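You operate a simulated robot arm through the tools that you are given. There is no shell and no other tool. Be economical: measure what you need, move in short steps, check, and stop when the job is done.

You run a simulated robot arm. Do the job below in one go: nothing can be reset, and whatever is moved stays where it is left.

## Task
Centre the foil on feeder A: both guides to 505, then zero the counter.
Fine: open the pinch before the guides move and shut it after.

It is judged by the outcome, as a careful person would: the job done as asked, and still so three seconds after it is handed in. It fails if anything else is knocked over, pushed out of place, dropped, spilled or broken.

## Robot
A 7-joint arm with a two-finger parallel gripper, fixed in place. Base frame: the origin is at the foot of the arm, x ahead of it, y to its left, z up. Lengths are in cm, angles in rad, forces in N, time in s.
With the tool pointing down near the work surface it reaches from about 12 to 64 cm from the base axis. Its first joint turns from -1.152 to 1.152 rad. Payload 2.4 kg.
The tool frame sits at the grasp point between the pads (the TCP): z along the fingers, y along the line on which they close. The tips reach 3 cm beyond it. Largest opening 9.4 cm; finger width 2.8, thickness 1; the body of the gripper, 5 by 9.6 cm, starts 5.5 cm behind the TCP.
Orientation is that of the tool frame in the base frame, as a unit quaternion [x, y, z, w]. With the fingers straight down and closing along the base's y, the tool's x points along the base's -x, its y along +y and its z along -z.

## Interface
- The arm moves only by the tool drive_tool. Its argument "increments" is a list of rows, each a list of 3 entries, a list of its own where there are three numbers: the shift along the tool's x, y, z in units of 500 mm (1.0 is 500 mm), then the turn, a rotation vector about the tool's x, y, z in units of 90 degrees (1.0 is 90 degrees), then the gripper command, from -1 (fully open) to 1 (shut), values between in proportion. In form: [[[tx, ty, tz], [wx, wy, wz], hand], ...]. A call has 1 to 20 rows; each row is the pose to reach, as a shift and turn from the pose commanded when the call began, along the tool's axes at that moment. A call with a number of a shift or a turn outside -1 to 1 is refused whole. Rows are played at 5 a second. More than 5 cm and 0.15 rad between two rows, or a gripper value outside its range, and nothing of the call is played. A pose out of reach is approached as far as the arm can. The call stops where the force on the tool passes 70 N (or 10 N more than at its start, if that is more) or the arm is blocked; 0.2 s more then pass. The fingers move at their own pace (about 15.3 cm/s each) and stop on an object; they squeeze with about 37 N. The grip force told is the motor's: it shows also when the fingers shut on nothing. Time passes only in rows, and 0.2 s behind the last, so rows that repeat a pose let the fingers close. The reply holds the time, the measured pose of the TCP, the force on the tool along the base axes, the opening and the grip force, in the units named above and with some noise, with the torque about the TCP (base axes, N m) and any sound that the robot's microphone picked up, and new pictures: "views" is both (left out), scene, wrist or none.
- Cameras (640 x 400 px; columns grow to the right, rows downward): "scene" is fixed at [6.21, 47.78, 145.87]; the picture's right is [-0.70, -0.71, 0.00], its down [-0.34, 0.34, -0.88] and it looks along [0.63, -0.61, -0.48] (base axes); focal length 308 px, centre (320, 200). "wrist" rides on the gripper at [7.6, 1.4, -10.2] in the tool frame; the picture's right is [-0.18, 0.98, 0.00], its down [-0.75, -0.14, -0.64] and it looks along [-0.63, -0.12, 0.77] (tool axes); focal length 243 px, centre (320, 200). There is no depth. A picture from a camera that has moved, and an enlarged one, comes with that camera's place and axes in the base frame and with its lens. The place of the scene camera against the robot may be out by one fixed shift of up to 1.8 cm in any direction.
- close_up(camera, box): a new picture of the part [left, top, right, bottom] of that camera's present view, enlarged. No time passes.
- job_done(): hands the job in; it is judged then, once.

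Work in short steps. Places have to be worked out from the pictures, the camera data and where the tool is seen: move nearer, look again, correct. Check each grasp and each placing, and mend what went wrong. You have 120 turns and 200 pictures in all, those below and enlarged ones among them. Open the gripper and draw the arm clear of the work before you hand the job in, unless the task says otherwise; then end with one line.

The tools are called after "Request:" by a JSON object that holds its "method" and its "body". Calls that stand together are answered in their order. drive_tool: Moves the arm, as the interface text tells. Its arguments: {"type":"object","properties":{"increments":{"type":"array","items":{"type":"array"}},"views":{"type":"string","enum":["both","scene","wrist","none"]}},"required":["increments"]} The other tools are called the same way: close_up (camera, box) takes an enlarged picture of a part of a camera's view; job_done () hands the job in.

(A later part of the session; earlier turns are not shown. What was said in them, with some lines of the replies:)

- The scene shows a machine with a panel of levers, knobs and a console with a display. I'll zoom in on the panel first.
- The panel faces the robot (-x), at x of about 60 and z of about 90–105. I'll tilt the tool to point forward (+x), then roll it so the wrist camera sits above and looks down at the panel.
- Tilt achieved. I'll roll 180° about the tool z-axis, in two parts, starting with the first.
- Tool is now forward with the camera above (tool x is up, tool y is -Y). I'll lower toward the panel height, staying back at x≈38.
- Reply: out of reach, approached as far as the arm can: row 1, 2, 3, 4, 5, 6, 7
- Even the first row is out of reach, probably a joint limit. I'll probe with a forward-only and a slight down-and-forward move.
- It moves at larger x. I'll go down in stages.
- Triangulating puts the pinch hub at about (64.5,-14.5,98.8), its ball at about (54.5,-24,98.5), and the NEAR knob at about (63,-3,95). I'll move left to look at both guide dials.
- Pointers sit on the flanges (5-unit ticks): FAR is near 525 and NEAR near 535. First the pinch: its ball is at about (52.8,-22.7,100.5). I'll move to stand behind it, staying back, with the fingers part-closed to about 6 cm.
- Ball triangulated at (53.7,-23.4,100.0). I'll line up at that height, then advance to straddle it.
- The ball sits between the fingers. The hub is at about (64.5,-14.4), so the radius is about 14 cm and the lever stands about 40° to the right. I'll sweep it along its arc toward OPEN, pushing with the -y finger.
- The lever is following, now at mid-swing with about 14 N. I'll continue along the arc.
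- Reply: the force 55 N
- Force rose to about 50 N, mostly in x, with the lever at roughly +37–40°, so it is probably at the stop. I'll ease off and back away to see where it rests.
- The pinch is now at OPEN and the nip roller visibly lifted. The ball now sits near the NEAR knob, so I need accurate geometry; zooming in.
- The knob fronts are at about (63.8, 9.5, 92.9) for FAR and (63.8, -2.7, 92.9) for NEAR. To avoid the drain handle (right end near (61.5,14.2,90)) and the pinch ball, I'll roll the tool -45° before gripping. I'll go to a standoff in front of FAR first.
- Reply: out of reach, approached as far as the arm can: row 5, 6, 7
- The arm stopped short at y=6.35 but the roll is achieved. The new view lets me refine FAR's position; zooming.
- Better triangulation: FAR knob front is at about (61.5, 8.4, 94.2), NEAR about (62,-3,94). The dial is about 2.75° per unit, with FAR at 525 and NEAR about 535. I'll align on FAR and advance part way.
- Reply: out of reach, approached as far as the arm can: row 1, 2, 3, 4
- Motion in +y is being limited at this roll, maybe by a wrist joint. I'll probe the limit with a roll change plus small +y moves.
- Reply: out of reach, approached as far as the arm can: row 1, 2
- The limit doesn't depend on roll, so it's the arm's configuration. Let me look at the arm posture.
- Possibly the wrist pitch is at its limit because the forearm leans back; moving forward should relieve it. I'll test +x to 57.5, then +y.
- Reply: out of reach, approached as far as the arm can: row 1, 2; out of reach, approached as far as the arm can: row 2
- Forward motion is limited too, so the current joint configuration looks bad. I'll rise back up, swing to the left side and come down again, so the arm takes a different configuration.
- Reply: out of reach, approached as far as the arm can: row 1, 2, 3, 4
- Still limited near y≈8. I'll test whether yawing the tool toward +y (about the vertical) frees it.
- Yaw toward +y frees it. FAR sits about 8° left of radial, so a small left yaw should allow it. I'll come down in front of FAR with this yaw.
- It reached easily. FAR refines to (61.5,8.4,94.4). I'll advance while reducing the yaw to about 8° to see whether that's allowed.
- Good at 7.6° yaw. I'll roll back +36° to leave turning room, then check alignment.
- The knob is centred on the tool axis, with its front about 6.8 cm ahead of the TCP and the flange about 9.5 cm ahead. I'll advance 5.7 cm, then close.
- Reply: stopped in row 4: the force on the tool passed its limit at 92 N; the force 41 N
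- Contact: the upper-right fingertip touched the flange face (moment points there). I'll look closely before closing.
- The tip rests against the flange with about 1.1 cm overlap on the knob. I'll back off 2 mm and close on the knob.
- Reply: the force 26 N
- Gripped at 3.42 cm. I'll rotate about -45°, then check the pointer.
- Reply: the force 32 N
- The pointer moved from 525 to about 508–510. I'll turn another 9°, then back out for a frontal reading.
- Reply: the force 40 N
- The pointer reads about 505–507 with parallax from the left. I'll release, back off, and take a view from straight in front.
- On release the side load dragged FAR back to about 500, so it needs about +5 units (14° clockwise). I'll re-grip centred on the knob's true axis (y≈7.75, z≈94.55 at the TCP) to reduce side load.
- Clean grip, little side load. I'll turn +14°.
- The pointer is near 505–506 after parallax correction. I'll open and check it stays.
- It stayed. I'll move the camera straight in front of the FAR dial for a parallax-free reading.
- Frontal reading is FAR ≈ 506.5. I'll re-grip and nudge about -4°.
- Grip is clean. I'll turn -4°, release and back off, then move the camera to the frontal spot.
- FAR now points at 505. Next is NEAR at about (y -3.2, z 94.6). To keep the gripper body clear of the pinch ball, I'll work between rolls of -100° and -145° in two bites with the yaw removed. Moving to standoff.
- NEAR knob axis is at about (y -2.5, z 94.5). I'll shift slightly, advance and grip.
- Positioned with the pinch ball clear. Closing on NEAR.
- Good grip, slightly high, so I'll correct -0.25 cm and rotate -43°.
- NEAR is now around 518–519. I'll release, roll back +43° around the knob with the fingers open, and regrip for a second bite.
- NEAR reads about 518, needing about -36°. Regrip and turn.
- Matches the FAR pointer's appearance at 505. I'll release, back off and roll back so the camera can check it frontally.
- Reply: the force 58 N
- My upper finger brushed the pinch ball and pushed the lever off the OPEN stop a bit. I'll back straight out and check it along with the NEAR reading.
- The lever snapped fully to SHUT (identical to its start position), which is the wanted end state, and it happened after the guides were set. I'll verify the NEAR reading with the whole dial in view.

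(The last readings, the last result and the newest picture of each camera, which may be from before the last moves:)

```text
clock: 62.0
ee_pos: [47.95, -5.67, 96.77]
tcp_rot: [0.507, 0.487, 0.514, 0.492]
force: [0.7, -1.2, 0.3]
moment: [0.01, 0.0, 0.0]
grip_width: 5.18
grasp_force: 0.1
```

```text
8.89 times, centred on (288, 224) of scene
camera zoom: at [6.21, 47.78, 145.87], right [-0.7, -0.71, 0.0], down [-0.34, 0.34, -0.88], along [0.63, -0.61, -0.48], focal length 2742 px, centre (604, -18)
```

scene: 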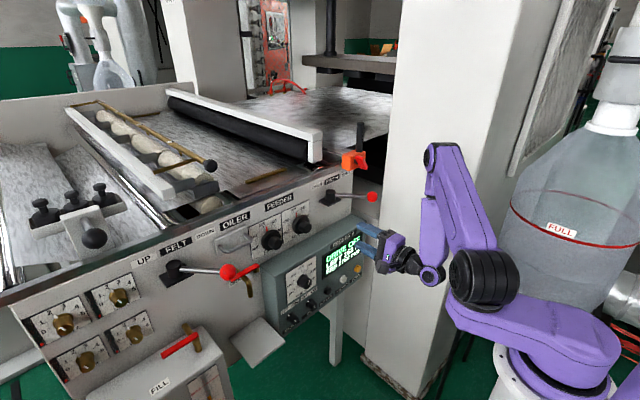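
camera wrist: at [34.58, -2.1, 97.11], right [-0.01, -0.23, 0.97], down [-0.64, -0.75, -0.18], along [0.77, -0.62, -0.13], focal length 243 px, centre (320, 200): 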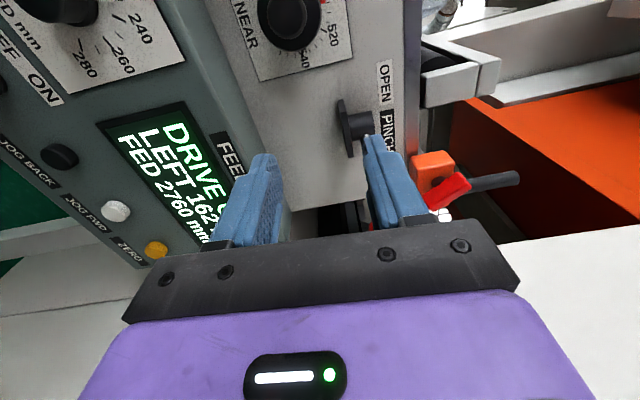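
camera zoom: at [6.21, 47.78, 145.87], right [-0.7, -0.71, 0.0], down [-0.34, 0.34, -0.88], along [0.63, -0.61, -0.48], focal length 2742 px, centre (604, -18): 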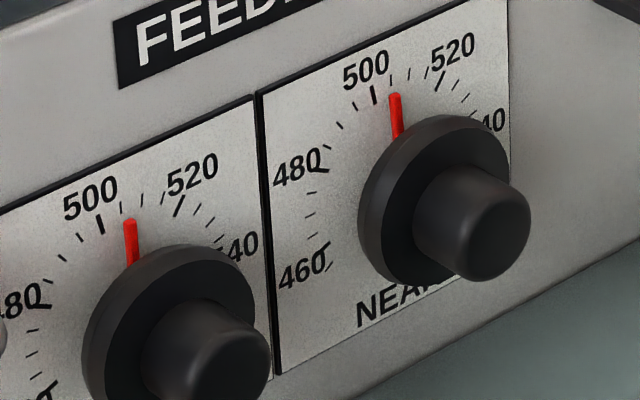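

NEAR reads about 503.6 by two independent estimates, about 1.4 low. I'd rather correct it properly: reopen the pinch, nudge NEAR +4°, then shut it. First back to the lever approach pose with roll 0.

Request:
{"method": "drive_tool", "body": {"increments": [[[0, 0.03, -0.03], [0, 0, 0.09], -0.3], [[-0.03, 0.06, -0.07], [0, 0, 0.18], -0.4], [[-0.06, 0.09, -0.07], [0, 0, 0.27], -0.4], [[-0.1, 0.12, -0.07], [0, 0, 0.36], -0.4], [[-0.14, 0.15, -0.07], [0, 0, 0.45], -0.4], [[-0.18, 0.165, -0.07], [0, 0, 0.54], -0.4], [[-0.22, 0.165, -0.07], [0, 0, 0.63], -0.4], [[-0.26, 0.165, -0.07], [0, 0, 0.72], -0.4], [[-0.3, 0.165, -0.07], [0, 0, 0.81], -0.4], [[-0.33, 0.165, -0.07], [0, 0, 0.9], -0.4], [[-0.33, 0.165, -0.07], [0, 0, 0.98], -0.4], [[-0.33, 0.165, -0.07], [0, 0, 0.98], -0.4]], "views": "wrist"}}

```text
clock: 64.7
ee_pos: [44.43, -22.58, 104.32]
tcp_rot: [0.703, -0.004, 0.711, -0.006]
force: [0.4, -0.1, 0.3]
moment: [-0.02, 0.02, 0.03]
grip_width: 6.58
grasp_force: 0.1
camera wrist: at [33.93, -24.09, 111.62], right [0.01, -0.98, -0.2], down [-0.63, 0.15, -0.76], along [0.77, 0.13, -0.62], focal length 243 px, centre (320, 200)
```

wrist: 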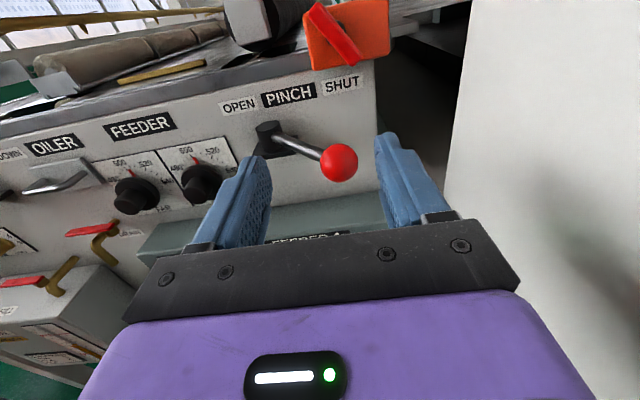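

I'll straddle the ball and sweep to past centre, expecting it to snap to OPEN.

Request:
{"method": "drive_tool", "body": {"increments": [[[-0.086, 0.016, 0], [0, 0, 0], -0.4], [[-0.086, 0.016, 0.06], [0, 0, 0], -0.4], [[-0.086, 0.016, 0.12], [0, 0, 0], -0.4], [[-0.086, 0.016, 0.166], [0, 0, 0], -0.4], [[-0.086, -0.016, 0.166], [0, 0, 0], -0.4], [[-0.086, -0.046, 0.148], [0, 0, 0], -0.4], [[-0.086, -0.078, 0.129], [0, 0, 0], -0.4], [[-0.086, -0.112, 0.116], [0, 0, 0], -0.4], [[-0.086, -0.148, 0.107], [0, 0, 0], -0.4], [[-0.086, -0.184, 0.103], [0, 0, 0], -0.4], [[-0.086, -0.22, 0.104], [0, 0, 0], -0.4], [[-0.086, -0.256, 0.109], [0, 0, 0], -0.4], [[-0.086, -0.292, 0.119], [0, 0, 0], -0.4]], "views": "both"}}

```text
clock: 67.5
ee_pos: [50.38, -7.86, 100.17]
tcp_rot: [0.703, -0.004, 0.711, -0.005]
force: [-1.8, -11.7, -3.6]
moment: [0.12, 0.02, -0.27]
grip_width: 7.27
grasp_force: 6.6
camera wrist: at [39.88, -9.48, 107.57], right [0.01, -0.98, -0.2], down [-0.63, 0.15, -0.76], along [0.77, 0.13, -0.62], focal length 243 px, centre (320, 200)
```

scene: 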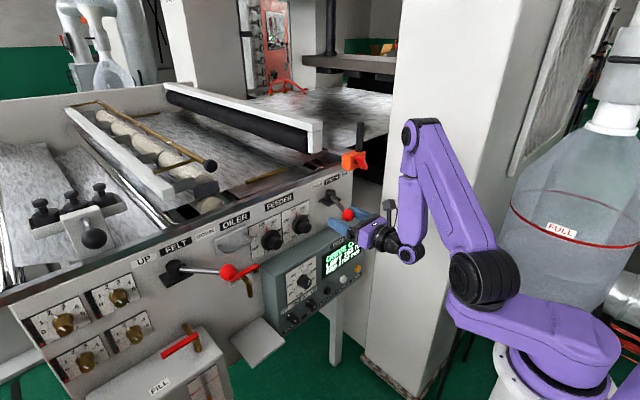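
wrist: 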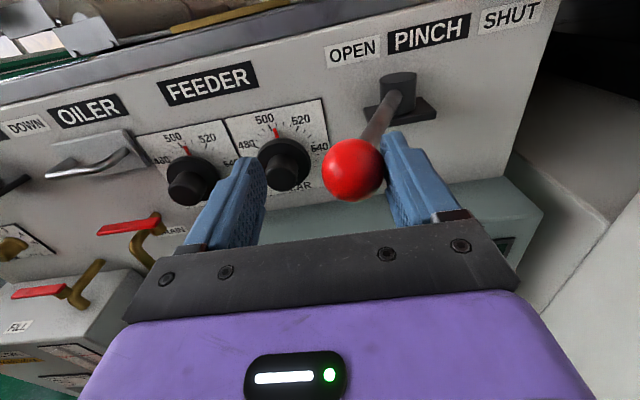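

Still with resistance at about 18°. I'll continue to the stop, then back out.

Request:
{"method": "drive_tool", "body": {"increments": [[[0, -0.032, 0.014], [0, 0, 0], -0.4], [[0, -0.056, 0.028], [0, 0, 0], -0.4], [[0, -0.07, 0.034], [0, 0, 0], -0.4], [[0, -0.07, 0.01], [0, 0, 0], -0.4], [[0, -0.065, -0.06], [0, 0, 0], -0.4], [[0, -0.065, -0.12], [0, 0, 0], -0.4]], "views": "both"}}

Request:
{"method": "close_up", "body": {"camera": "scene", "box": [240, 170, 400, 270]}}

```text
clock: 68.8
ee_pos: [44.25, -4.54, 100.13]
tcp_rot: [0.703, -0.002, 0.711, -0.007]
force: [0.6, 0.7, -0.3]
moment: [0.03, 0.03, -0.01]
grip_width: 6.57
grasp_force: 0.0
camera wrist: at [33.79, -6.14, 107.55], right [0.01, -0.98, -0.2], down [-0.63, 0.15, -0.76], along [0.77, 0.13, -0.62], focal length 243 px, centre (320, 200)
```

scene: 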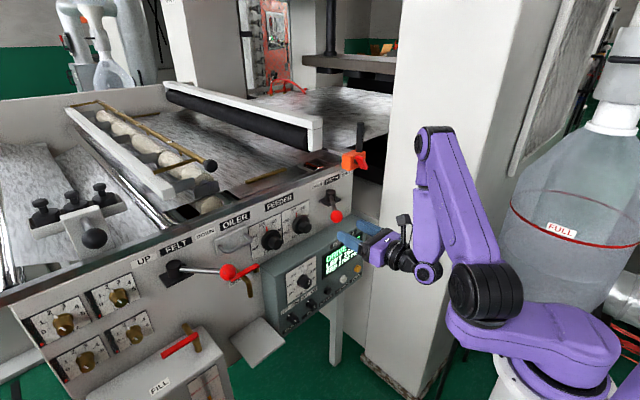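
wrist: 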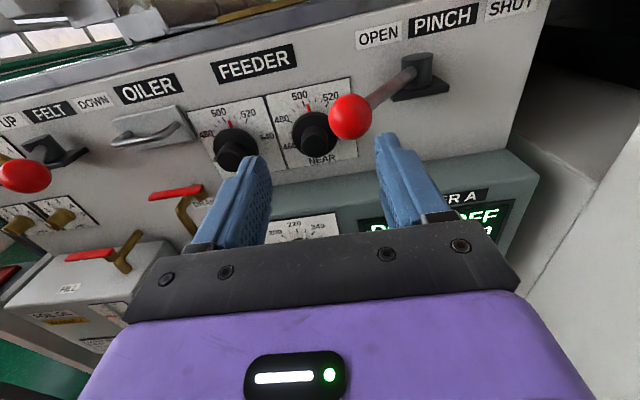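

```text
4.00 times, centred on (320, 220) of scene
camera zoom: at [6.21, 47.78, 145.87], right [-0.7, -0.71, 0.0], down [-0.34, 0.34, -0.88], along [0.63, -0.61, -0.48], focal length 1234 px, centre (320, 120)
```

zoom: 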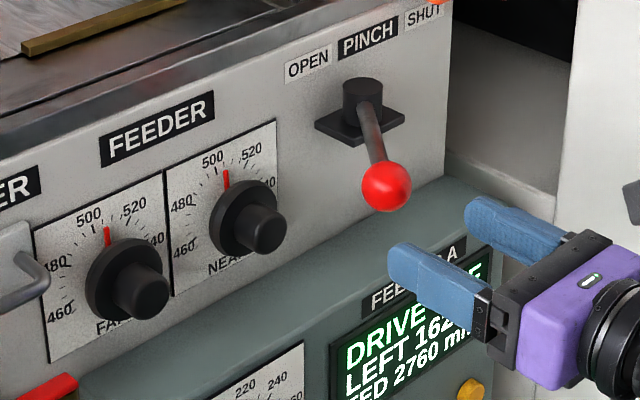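

Pinch is open again. I'll roll to about -100° and drop to the NEAR standoff, keeping clear of the ball.

Request:
{"method": "drive_tool", "body": {"increments": [[[-0.02, -0.02, 0], [0, 0, -0.09], -0.3], [[-0.04, -0.04, 0], [0, 0, -0.18], -0.1], [[-0.06, -0.04, 0.02], [0, 0, -0.27], -0.1], [[-0.08, -0.04, 0.04], [0, 0, -0.36], -0.1], [[-0.1, -0.04, 0.05], [0, 0, -0.45], -0.1], [[-0.112, -0.04, 0.06], [0, 0, -0.54], -0.1], [[-0.112, -0.04, 0.06], [0, 0, -0.63], -0.1], [[-0.112, -0.04, 0.06], [0, 0, -0.72], -0.1], [[-0.112, -0.04, 0.06], [0, 0, -0.81], -0.1], [[-0.112, -0.04, 0.06], [0, 0, -0.9], -0.1], [[-0.112, -0.04, 0.06], [0, 0, -0.99], -0.1], [[-0.112, -0.04, 0.06], [0, 0, -1.0], -0.1]], "views": "wrist"}}

Request:
{"method": "close_up", "body": {"camera": "wrist", "box": [240, 20, 400, 140]}}

```text
clock: 71.5
ee_pos: [47.38, -2.56, 94.7]
tcp_rot: [0.499, 0.496, 0.505, 0.5]
force: [0.1, -0.2, 0.6]
moment: [-0.02, 0.0, -0.01]
grip_width: 5.16
grasp_force: 0.0
camera wrist: at [36.96, 5.01, 95.89], right [-0.01, -0.19, 0.98], down [-0.64, -0.75, -0.16], along [0.77, -0.63, -0.11], focal length 243 px, centre (320, 200)
```

wrist: 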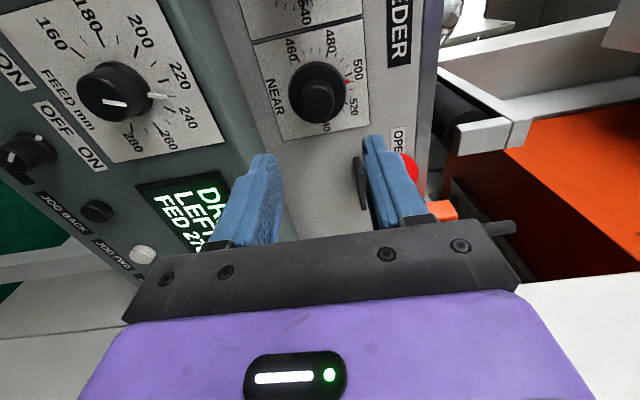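

```text
3.33 times, centred on (320, 80) of wrist
camera zoom: at [36.96, 5.01, 95.89], right [-0.01, -0.19, 0.98], down [-0.64, -0.75, -0.16], along [0.77, -0.63, -0.11], focal length 809 px, centre (320, 600)
```

zoom: 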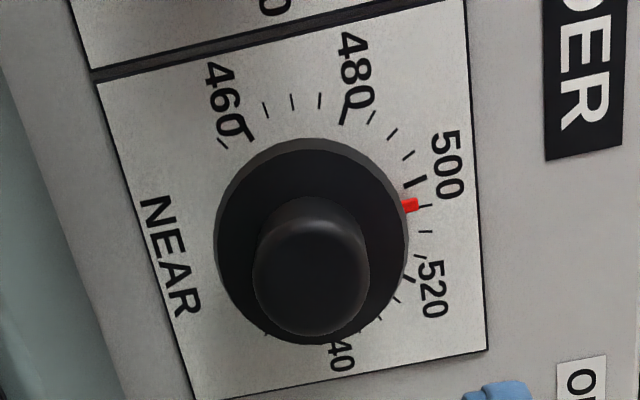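

I'll roll a further -14° for ball clearance, advance, and grip NEAR.

Request:
{"method": "drive_tool", "body": {"increments": [[[0, -0.0044, 0.03], [0, 0, -0.08], -0.1], [[0, -0.0044, 0.07], [0, 0, -0.16], -0.1], [[0, -0.0044, 0.12], [0, 0, -0.16], -0.1], [[0, -0.0044, 0.18], [0, 0, -0.16], -0.1], [[0, -0.0044, 0.24], [0, 0, -0.16], -0.1], [[0, -0.0044, 0.24], [0, 0, -0.16], 0.2], [[0, -0.0044, 0.24], [0, 0, -0.16], 0.5], [[0, -0.0044, 0.24], [0, 0, -0.16], 0.5]], "views": "none"}}

Request:
{"method": "close_up", "body": {"camera": "scene", "box": [280, 200, 340, 245]}}

```text
clock: 73.2
ee_pos: [59.34, -2.58, 94.36]
tcp_rot: [0.434, 0.553, 0.44, 0.558]
force: [8.4, -0.6, -6.9]
moment: [0.0, 0.32, -0.45]
grip_width: 3.3
grasp_force: 44.6
```

```text
8.89 times, centred on (310, 222) of scene
camera zoom: at [6.25, 47.78, 145.87], right [-0.7, -0.71, 0.0], down [-0.34, 0.34, -0.88], along [0.63, -0.61, -0.48], focal length 2742 px, centre (409, 0)
```

zoom: 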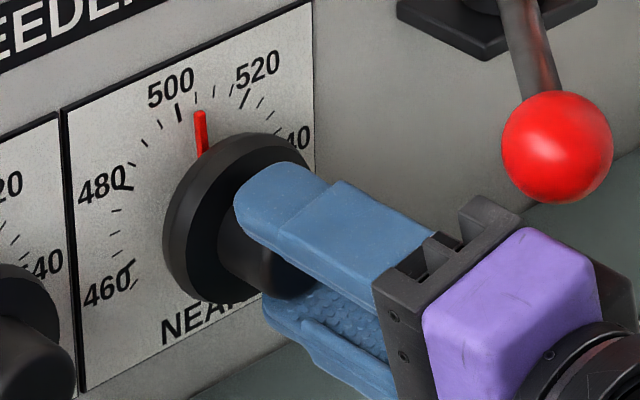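

Gripped; the tip needs to move about 4 px. Turn +3.4°, then check before releasing.

Request:
{"method": "drive_tool", "body": {"increments": [[[0, -0.001, 0], [0, 0, 0.02], 0.5], [[0, -0.001, 0], [0, 0, 0.038], 0.5], [[0, -0.001, 0], [0, 0, 0.038], 0.5]], "views": "none"}}

Request:
{"method": "close_up", "body": {"camera": "scene", "box": [280, 200, 340, 245]}}

```text
clock: 74.0
ee_pos: [59.33, -2.44, 94.45]
tcp_rot: [0.449, 0.541, 0.457, 0.545]
force: [-1.6, 1.5, -3.8]
moment: [0.0, 0.06, -0.61]
grip_width: 3.28
grasp_force: 44.6
```

```text
8.89 times, centred on (310, 222) of scene
camera zoom: at [6.21, 47.78, 145.87], right [-0.7, -0.71, 0.0], down [-0.34, 0.34, -0.88], along [0.63, -0.61, -0.48], focal length 2742 px, centre (409, 0)
```

zoom: 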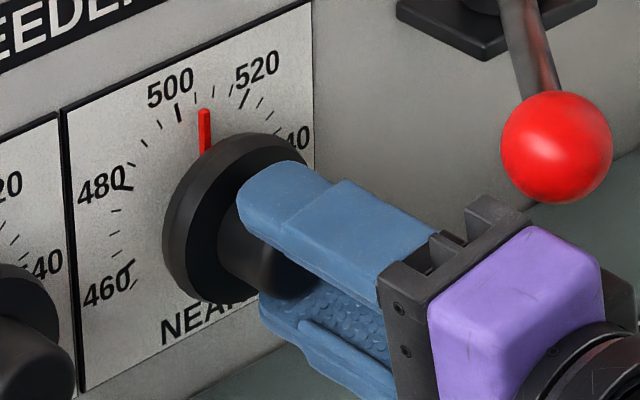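

Tip is now at 204 px, as wanted. Release and back out straight.

Request:
{"method": "drive_tool", "body": {"increments": [[[0, 0, 0], [0, 0, 0], 0.2], [[0, 0, 0], [0, 0, 0], -0.1], [[0, 0, -0.06], [0, 0, 0], -0.1], [[0, 0, -0.13], [0, 0, 0], -0.1], [[0, 0, -0.2], [0, 0, 0], -0.1], [[0, 0, -0.24], [0, 0, 0.08], -0.1], [[0, 0, -0.24], [0, 0, 0.15], -0.1]], "views": "wrist"}}

Request:
{"method": "close_up", "body": {"camera": "wrist", "box": [240, 20, 400, 140]}}

Request:
{"method": "close_up", "body": {"camera": "scene", "box": [258, 202, 318, 247]}}

```text
clock: 75.7
ee_pos: [47.33, -2.48, 94.24]
tcp_rot: [0.51, 0.484, 0.518, 0.488]
force: [-0.3, -0.3, 0.0]
moment: [-0.03, 0.0, 0.0]
grip_width: 5.17
grasp_force: 0.1
camera wrist: at [36.89, 4.92, 95.96], right [-0.01, -0.24, 0.97], down [-0.64, -0.75, -0.19], along [0.77, -0.62, -0.14], focal length 243 px, centre (320, 200)
```

wrist: 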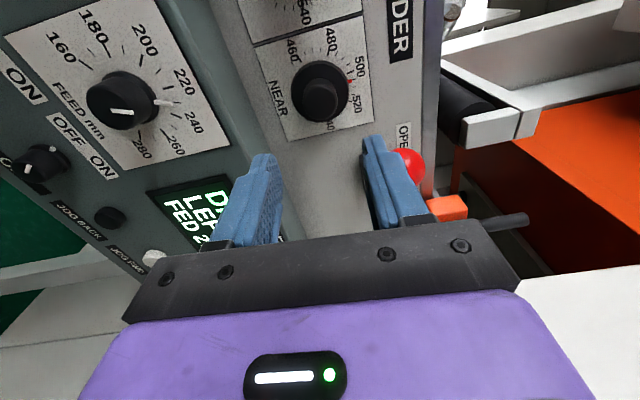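

```text
3.33 times, centred on (320, 80) of wrist
camera zoom: at [36.89, 4.92, 95.96], right [-0.01, -0.24, 0.97], down [-0.64, -0.75, -0.19], along [0.77, -0.62, -0.14], focal length 809 px, centre (320, 600)
```

zoom: 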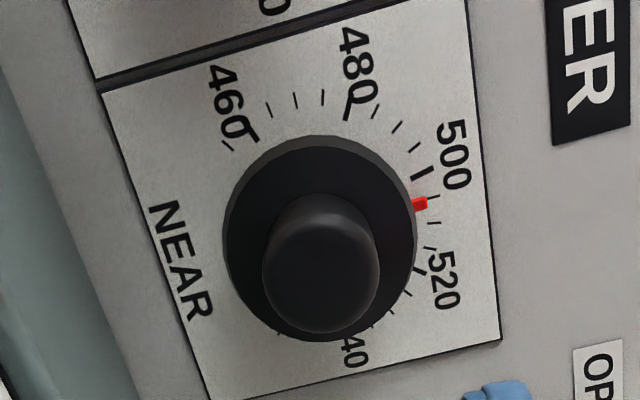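

```text
8.89 times, centred on (288, 224) of scene
camera zoom: at [6.21, 47.78, 145.87], right [-0.7, -0.71, 0.0], down [-0.34, 0.34, -0.88], along [0.63, -0.61, -0.48], focal length 2742 px, centre (604, -18)
```

zoom: 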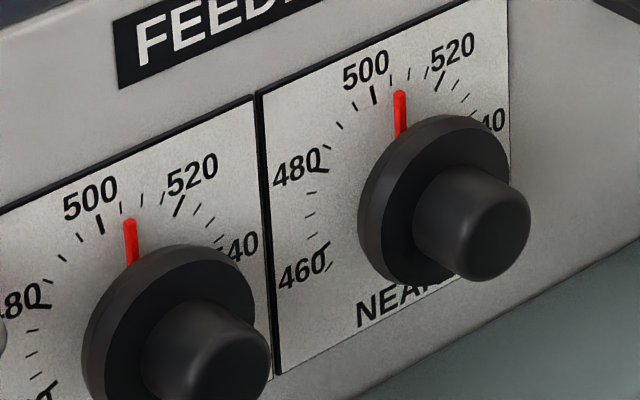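

NEAR computes to about 505, good. Now shut the pinch: return to the lever with roll 0.

Request:
{"method": "drive_tool", "body": {"increments": [[[0, 0.0, -0.03], [0, 0, 0.09], -0.1], [[-0.02, 0.03, -0.05], [0, 0, 0.18], -0.1], [[-0.04, 0.06, -0.06], [0, 0, 0.27], -0.1], [[-0.06, 0.1, -0.06], [0, 0, 0.36], -0.2], [[-0.07, 0.116, -0.06], [0, 0, 0.45], -0.3], [[-0.07, 0.116, -0.06], [0, 0, 0.54], -0.4], [[-0.07, 0.116, -0.06], [0, 0, 0.63], -0.4], [[-0.07, 0.116, -0.06], [0, 0, 0.72], -0.4], [[-0.07, 0.116, -0.06], [0, 0, 0.81], -0.4], [[-0.07, 0.116, -0.06], [0, 0, 0.9], -0.4], [[-0.07, 0.116, -0.06], [0, 0, 0.97], -0.4], [[-0.07, 0.116, -0.06], [0, 0, 0.97], -0.4]], "views": "wrist"}}

```text
clock: 78.2
ee_pos: [44.42, -6.21, 99.91]
tcp_rot: [0.703, -0.002, 0.711, -0.005]
force: [-0.5, -0.1, 0.5]
moment: [0.03, 0.0, 0.02]
grip_width: 6.58
grasp_force: 0.0
camera wrist: at [33.85, -7.94, 107.28], right [0.01, -0.98, -0.19], down [-0.63, 0.15, -0.76], along [0.77, 0.13, -0.62], focal length 243 px, centre (320, 200)
```

wrist: 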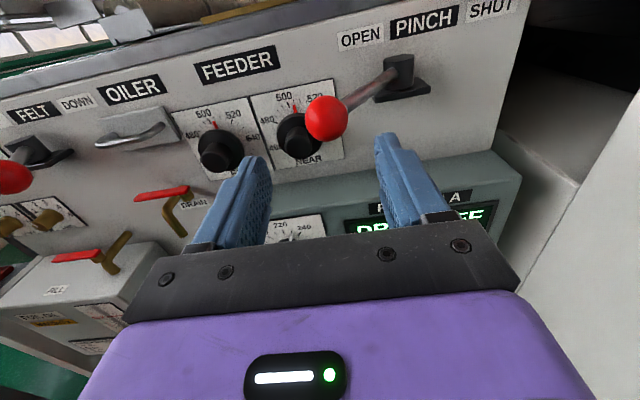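

Ball is on-axis. Advance to straddle it and sweep the lever to SHUT.

Request:
{"method": "drive_tool", "body": {"increments": [[[0, 0, 0.08], [0, 0, 0], -0.4], [[0, 0, 0.164], [0, 0, 0], -0.4], [[0, 0.032, 0.158], [0, 0, 0], -0.4], [[0, 0.078, 0.13], [0, 0, 0], -0.4], [[0, 0.124, 0.114], [0, 0, 0], -0.4], [[0, 0.172, 0.105], [0, 0, 0], -0.4], [[0, 0.22, 0.105], [0, 0, 0], -0.4], [[0, 0.268, 0.114], [0, 0, 0], -0.4], [[0, 0.314, 0.13], [0, 0, 0], -0.4], [[0, 0.348, 0.148], [0, 0, 0], -0.4]], "views": "both"}}

```text
clock: 80.5
ee_pos: [51.64, -23.66, 99.79]
tcp_rot: [0.703, -0.001, 0.711, -0.006]
force: [0.2, -0.8, -0.1]
moment: [0.03, 0.0, -0.03]
grip_width: 6.58
grasp_force: 0.0
camera wrist: at [41.37, -25.3, 107.18], right [0.01, -0.98, -0.19], down [-0.63, 0.14, -0.76], along [0.77, 0.13, -0.62], focal length 243 px, centre (320, 200)
```

scene: 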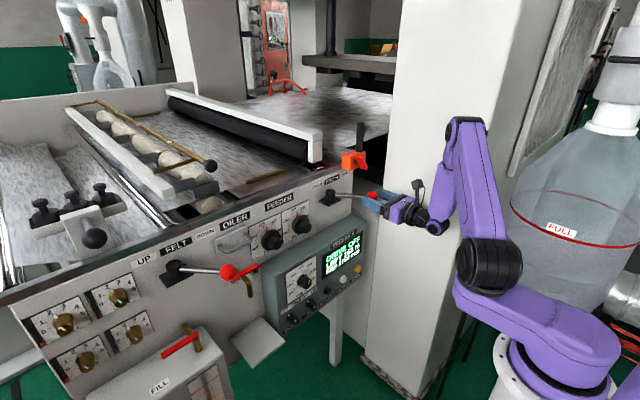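
wrist: 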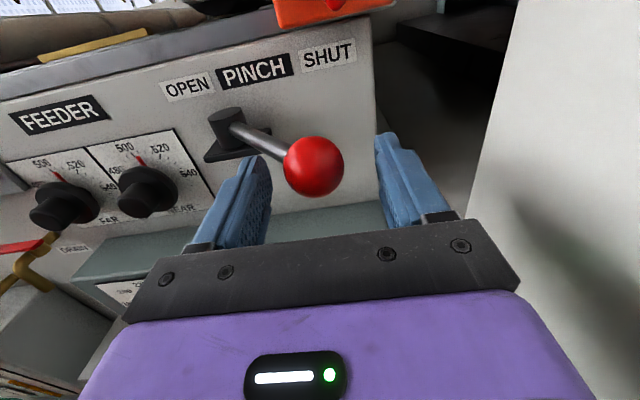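

The lever snapped back to SHUT and carries no load. The ZERO (orange) button triangulates at about (58,-24,67.6). I'll back out and start lowering toward it, closing the fingers.

Request:
{"method": "drive_tool", "body": {"increments": [[[0, 0, -0.07], [0, 0, 0], -0.4], [[0, 0, -0.14], [0, 0, 0], -0.4], [[-0.06, 0, -0.14], [0, 0, 0], 1], [[-0.14, 0, -0.14], [0, 0, 0], 1], [[-0.22, 0, -0.14], [0, 0, 0], 1], [[-0.3, 0, -0.14], [0, 0, 0], 1]], "views": "both"}}

```text
clock: 81.8
ee_pos: [45.07, -23.8, 84.59]
tcp_rot: [0.703, 0.0, 0.711, -0.005]
force: [0.4, 0.3, 0.8]
moment: [-0.02, 0.0, 0.02]
grip_width: 0.0
grasp_force: 33.3
camera wrist: at [34.64, -25.35, 92.04], right [0.01, -0.98, -0.19], down [-0.63, 0.14, -0.76], along [0.77, 0.13, -0.62], focal length 243 px, centre (320, 200)
```

scene: 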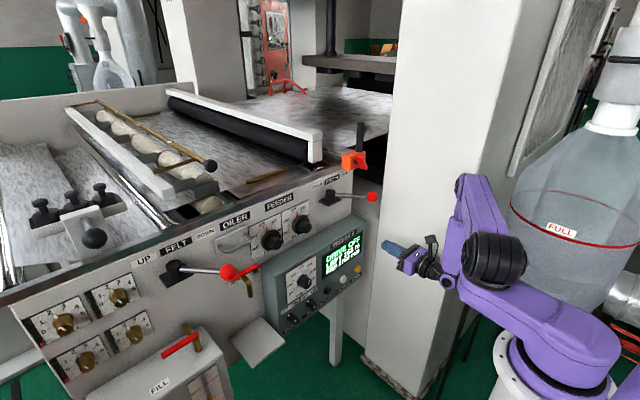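
wrist: 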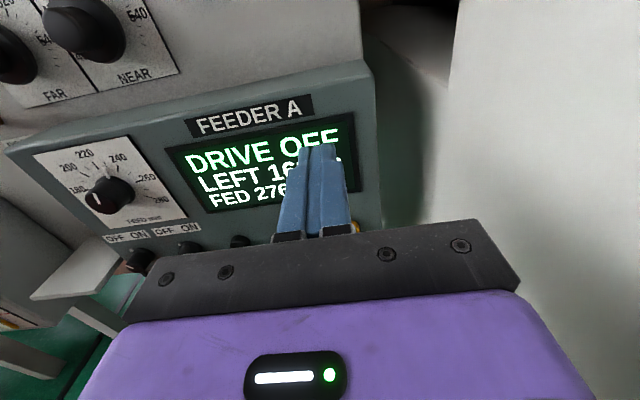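

The console face is in view; ZERO is consistent at about (58,-25,67.5). Lower further.

Request:
{"method": "drive_tool", "body": {"increments": [[[-0.07, 0.01, 0], [0, 0, 0], 1], [[-0.14, 0.015, 0], [0, 0, 0], 1], [[-0.21, 0.02, 0], [0, 0, 0], 1], [[-0.28, 0.02, 0], [0, 0, 0], 1]], "views": "both"}}

```text
clock: 82.8
ee_pos: [45.08, -24.54, 70.66]
tcp_rot: [0.703, -0.002, 0.711, -0.004]
force: [-0.1, -0.8, -0.7]
moment: [-0.01, 0.01, 0.02]
grip_width: 0.0
grasp_force: 32.5
camera wrist: at [34.72, -26.13, 78.07], right [0.01, -0.98, -0.19], down [-0.63, 0.15, -0.76], along [0.77, 0.13, -0.62], focal length 243 px, centre (320, 200)
```

scene: 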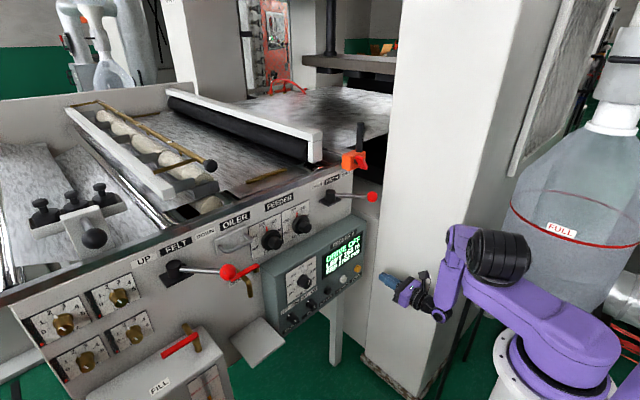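
wrist: 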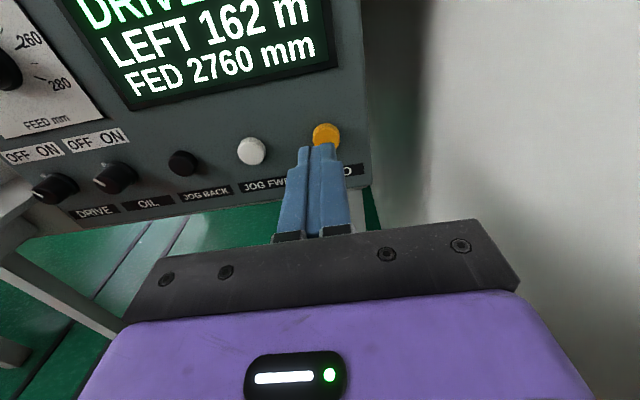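

ZERO triangulates at (57.6,-24.5,67.9). Lower to its height and approach to about 1 cm short.

Request:
{"method": "drive_tool", "body": {"increments": [[[-0.055, 0, 0.02], [0, 0, 0], 1], [[-0.055, 0, 0.08], [0, 0, 0], 1], [[-0.055, 0, 0.14], [0, 0, 0], 1], [[-0.055, 0, 0.16], [0, 0, 0], 1], [[-0.055, 0, 0.16], [0, 0, 0], 1]], "views": "both"}}

Request:
{"method": "close_up", "body": {"camera": "scene", "box": [310, 220, 430, 300]}}

```text
clock: 84.0
ee_pos: [51.92, -23.79, 69.17]
tcp_rot: [0.704, -0.003, 0.71, -0.003]
force: [0.2, 0.3, -0.3]
moment: [0.04, -0.01, -0.02]
grip_width: 0.02
grasp_force: 32.5
out of reach, approached as far as the arm can: row 1, 2, 3, 4, 5
camera wrist: at [41.49, -25.44, 76.65], right [0.0, -0.98, -0.19], down [-0.64, 0.15, -0.76], along [0.77, 0.13, -0.62], focal length 243 px, centre (320, 200)
```

scene: 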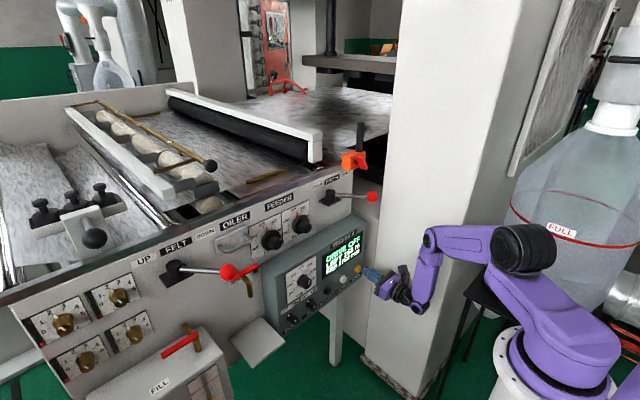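
wrist: 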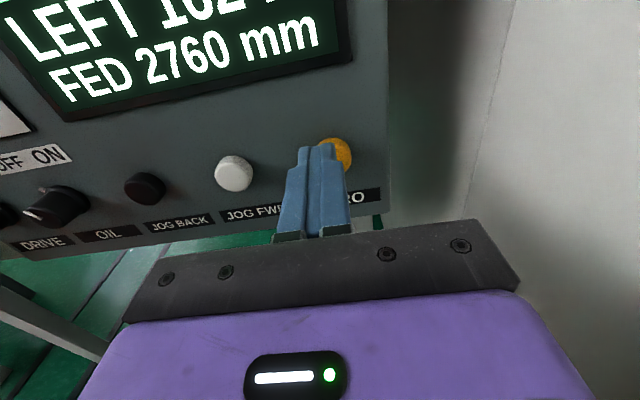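

```text
5.00 times, centred on (370, 260) of scene
camera zoom: at [6.21, 47.78, 145.87], right [-0.7, -0.71, 0.0], down [-0.34, 0.34, -0.88], along [0.63, -0.61, -0.48], focal length 1543 px, centre (70, -100)
```

zoom: 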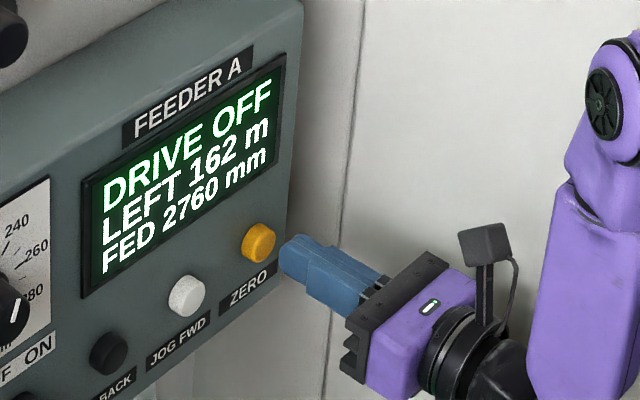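

Height is limited with a level tool. I'll pitch the tool about 22° down so the wrist can stay higher.

Request:
{"method": "drive_tool", "body": {"increments": [[[0.005, 0.008, -0.01], [0, -0.08, 0], 1], [[0.01, 0.016, -0.01], [0, -0.16, 0], 1], [[0.01, 0.016, -0.01], [0, -0.25, 0], 1], [[0.01, 0.016, -0.01], [0, -0.25, 0], 1]], "views": "wrist"}}

Request:
{"method": "close_up", "body": {"camera": "scene", "box": [310, 220, 430, 300]}}

```text
clock: 85.0
ee_pos: [51.27, -24.71, 69.7]
tcp_rot: [0.828, -0.001, 0.56, -0.004]
force: [0.1, -0.4, 0.6]
moment: [0.01, -0.04, -0.02]
grip_width: 0.0
grasp_force: 32.4
camera wrist: at [44.59, -26.26, 80.54], right [-0.07, -0.98, -0.18], down [-0.88, 0.14, -0.46], along [0.48, 0.13, -0.87], focal length 243 px, centre (320, 200)
```

wrist: 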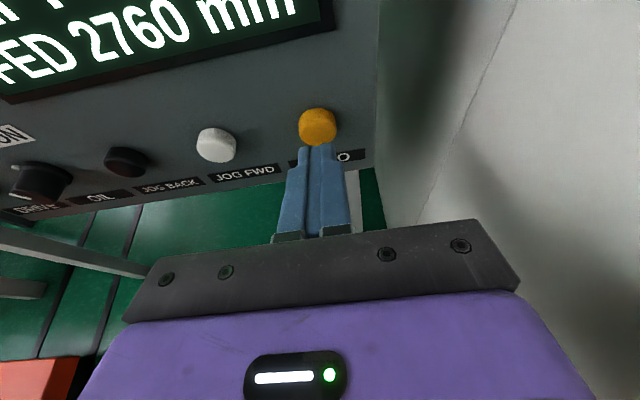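

```text
5.00 times, centred on (370, 260) of scene
camera zoom: at [6.21, 47.78, 145.87], right [-0.7, -0.71, 0.0], down [-0.34, 0.34, -0.88], along [0.63, -0.61, -0.48], focal length 1543 px, centre (70, -100)
```

zoom: 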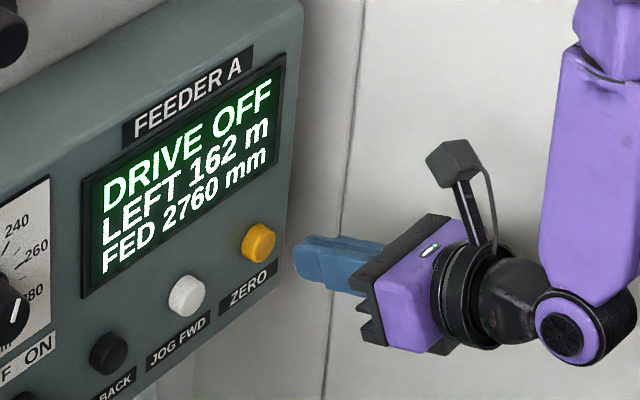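

The button is straight ahead. I'll move forward in +x with the tip slightly lowered, pressing gently.

Request:
{"method": "drive_tool", "body": {"increments": [[[-0.0073, 0, 0.023], [0, 0, 0], 1], [[-0.0073, 0, 0.046], [0, 0, 0], 1], [[0.0001, 0, 0.0645], [0, 0, 0], 1], [[0.0039, 0, 0.0738], [0, 0, 0], 1], [[0.0039, 0, 0.0738], [0, 0, 0], 1]], "views": "wrist"}}

Request:
{"method": "close_up", "body": {"camera": "scene", "box": [310, 220, 430, 300]}}

```text
clock: 86.2
ee_pos: [54.54, -24.6, 68.4]
tcp_rot: [0.829, -0.003, 0.56, -0.005]
force: [-39.6, 4.8, 17.7]
moment: [0.07, -0.64, 0.14]
grip_width: 0.0
grasp_force: 33.0
heard: click
camera wrist: at [47.84, -26.29, 79.28], right [-0.07, -0.98, -0.18], down [-0.88, 0.15, -0.46], along [0.47, 0.13, -0.87], focal length 243 px, centre (320, 200)
```

wrist: 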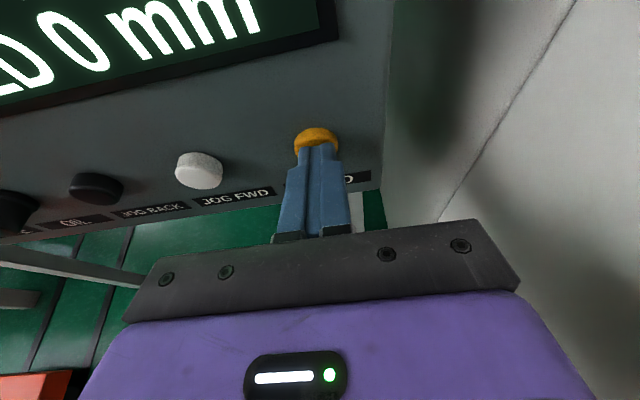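

```text
5.00 times, centred on (370, 260) of scene
camera zoom: at [6.1, 47.8, 145.87], right [-0.7, -0.71, 0.0], down [-0.34, 0.34, -0.88], along [0.63, -0.61, -0.48], focal length 1543 px, centre (70, -100)
```

zoom: 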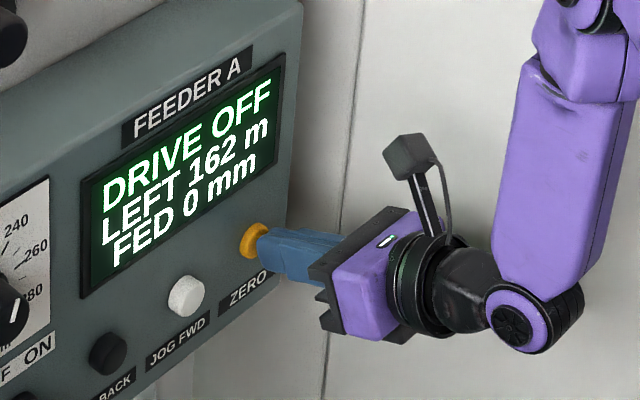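

Click heard and the display reads FED 0 mm. I'll back straight off, rise clear of everything and open the gripper.

Request:
{"method": "drive_tool", "body": {"increments": [[[-0.03, 0, -0.07], [0, 0, 0], 1], [[-0.06, 0, -0.15], [0, 0, 0], 1], [[-0.06, 0, -0.2], [0, 0, 0], 1], [[0.0, 0, -0.22], [0, 0, 0], 0], [[0.08, 0, -0.25], [0, 0, 0], -1], [[0.16, 0, -0.28], [0, 0, 0], -1], [[0.16, 0, -0.28], [0, 0, 0], -1]], "views": "both"}}

Request:
{"method": "close_up", "body": {"camera": "scene", "box": [240, 170, 400, 290]}}

Request:
{"method": "close_up", "body": {"camera": "scene", "box": [258, 202, 318, 247]}}

```text
clock: 87.8
ee_pos: [44.71, -24.7, 81.3]
tcp_rot: [0.828, -0.001, 0.56, -0.005]
force: [0.5, -1.1, -0.5]
moment: [-0.02, 0.0, -0.02]
grip_width: 9.38
grasp_force: 0.0
camera wrist: at [38.05, -26.35, 92.06], right [-0.06, -0.98, -0.18], down [-0.88, 0.14, -0.46], along [0.48, 0.13, -0.87], focal length 243 px, centre (320, 200)
```

scene: 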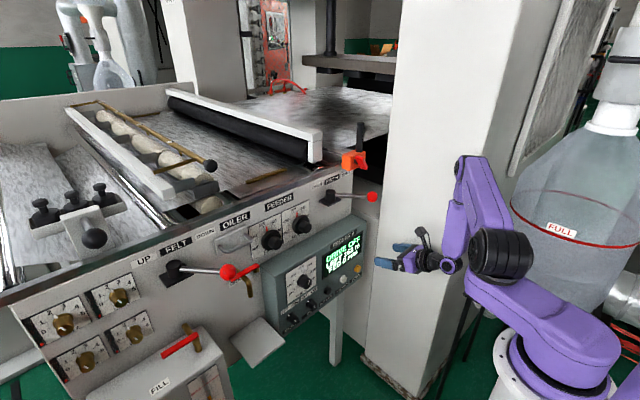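
wrist: 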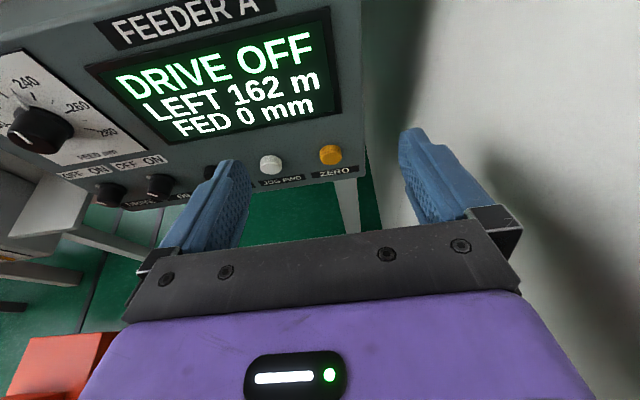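

```text
3.33 times, centred on (320, 230) of scene
camera zoom: at [6.21, 47.78, 145.87], right [-0.7, -0.71, 0.0], down [-0.34, 0.34, -0.88], along [0.63, -0.61, -0.48], focal length 1028 px, centre (320, 100)
```

zoom: 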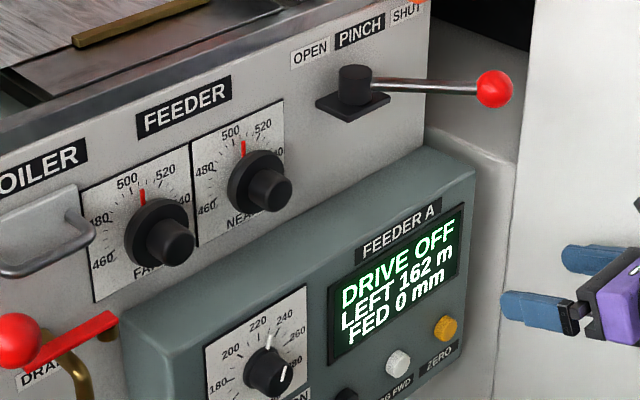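

```text
8.89 times, centred on (288, 224) of scene
camera zoom: at [6.21, 47.78, 145.87], right [-0.7, -0.71, 0.0], down [-0.34, 0.34, -0.88], along [0.63, -0.61, -0.48], focal length 2742 px, centre (604, -18)
```

zoom: 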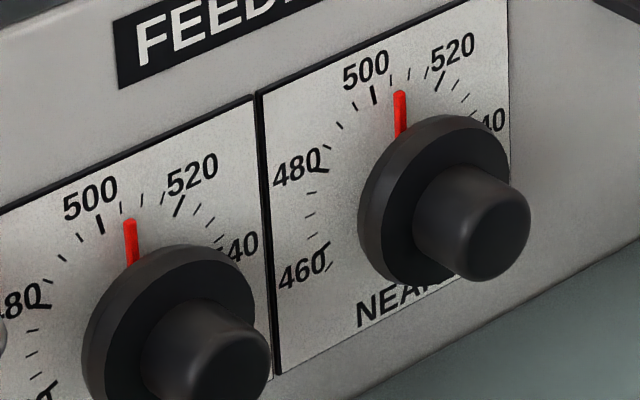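

Both guides point at 505, the pinch is SHUT, the counter reads 0 mm, and the arm is clear with the gripper open. Handing in.

Request:
{"method": "job_done", "body": {}}

```text
The job is handed in.
```

Feeder A is done: both guides read about 505, judged by eye from the pictures; the pinch is shut, and the counter reads 0 mm. Partway through, my gripper bumped the pinch lever to SHUT while no guide was moving, so I reopened it before the last correction to the NEAR guide, then shut it again.
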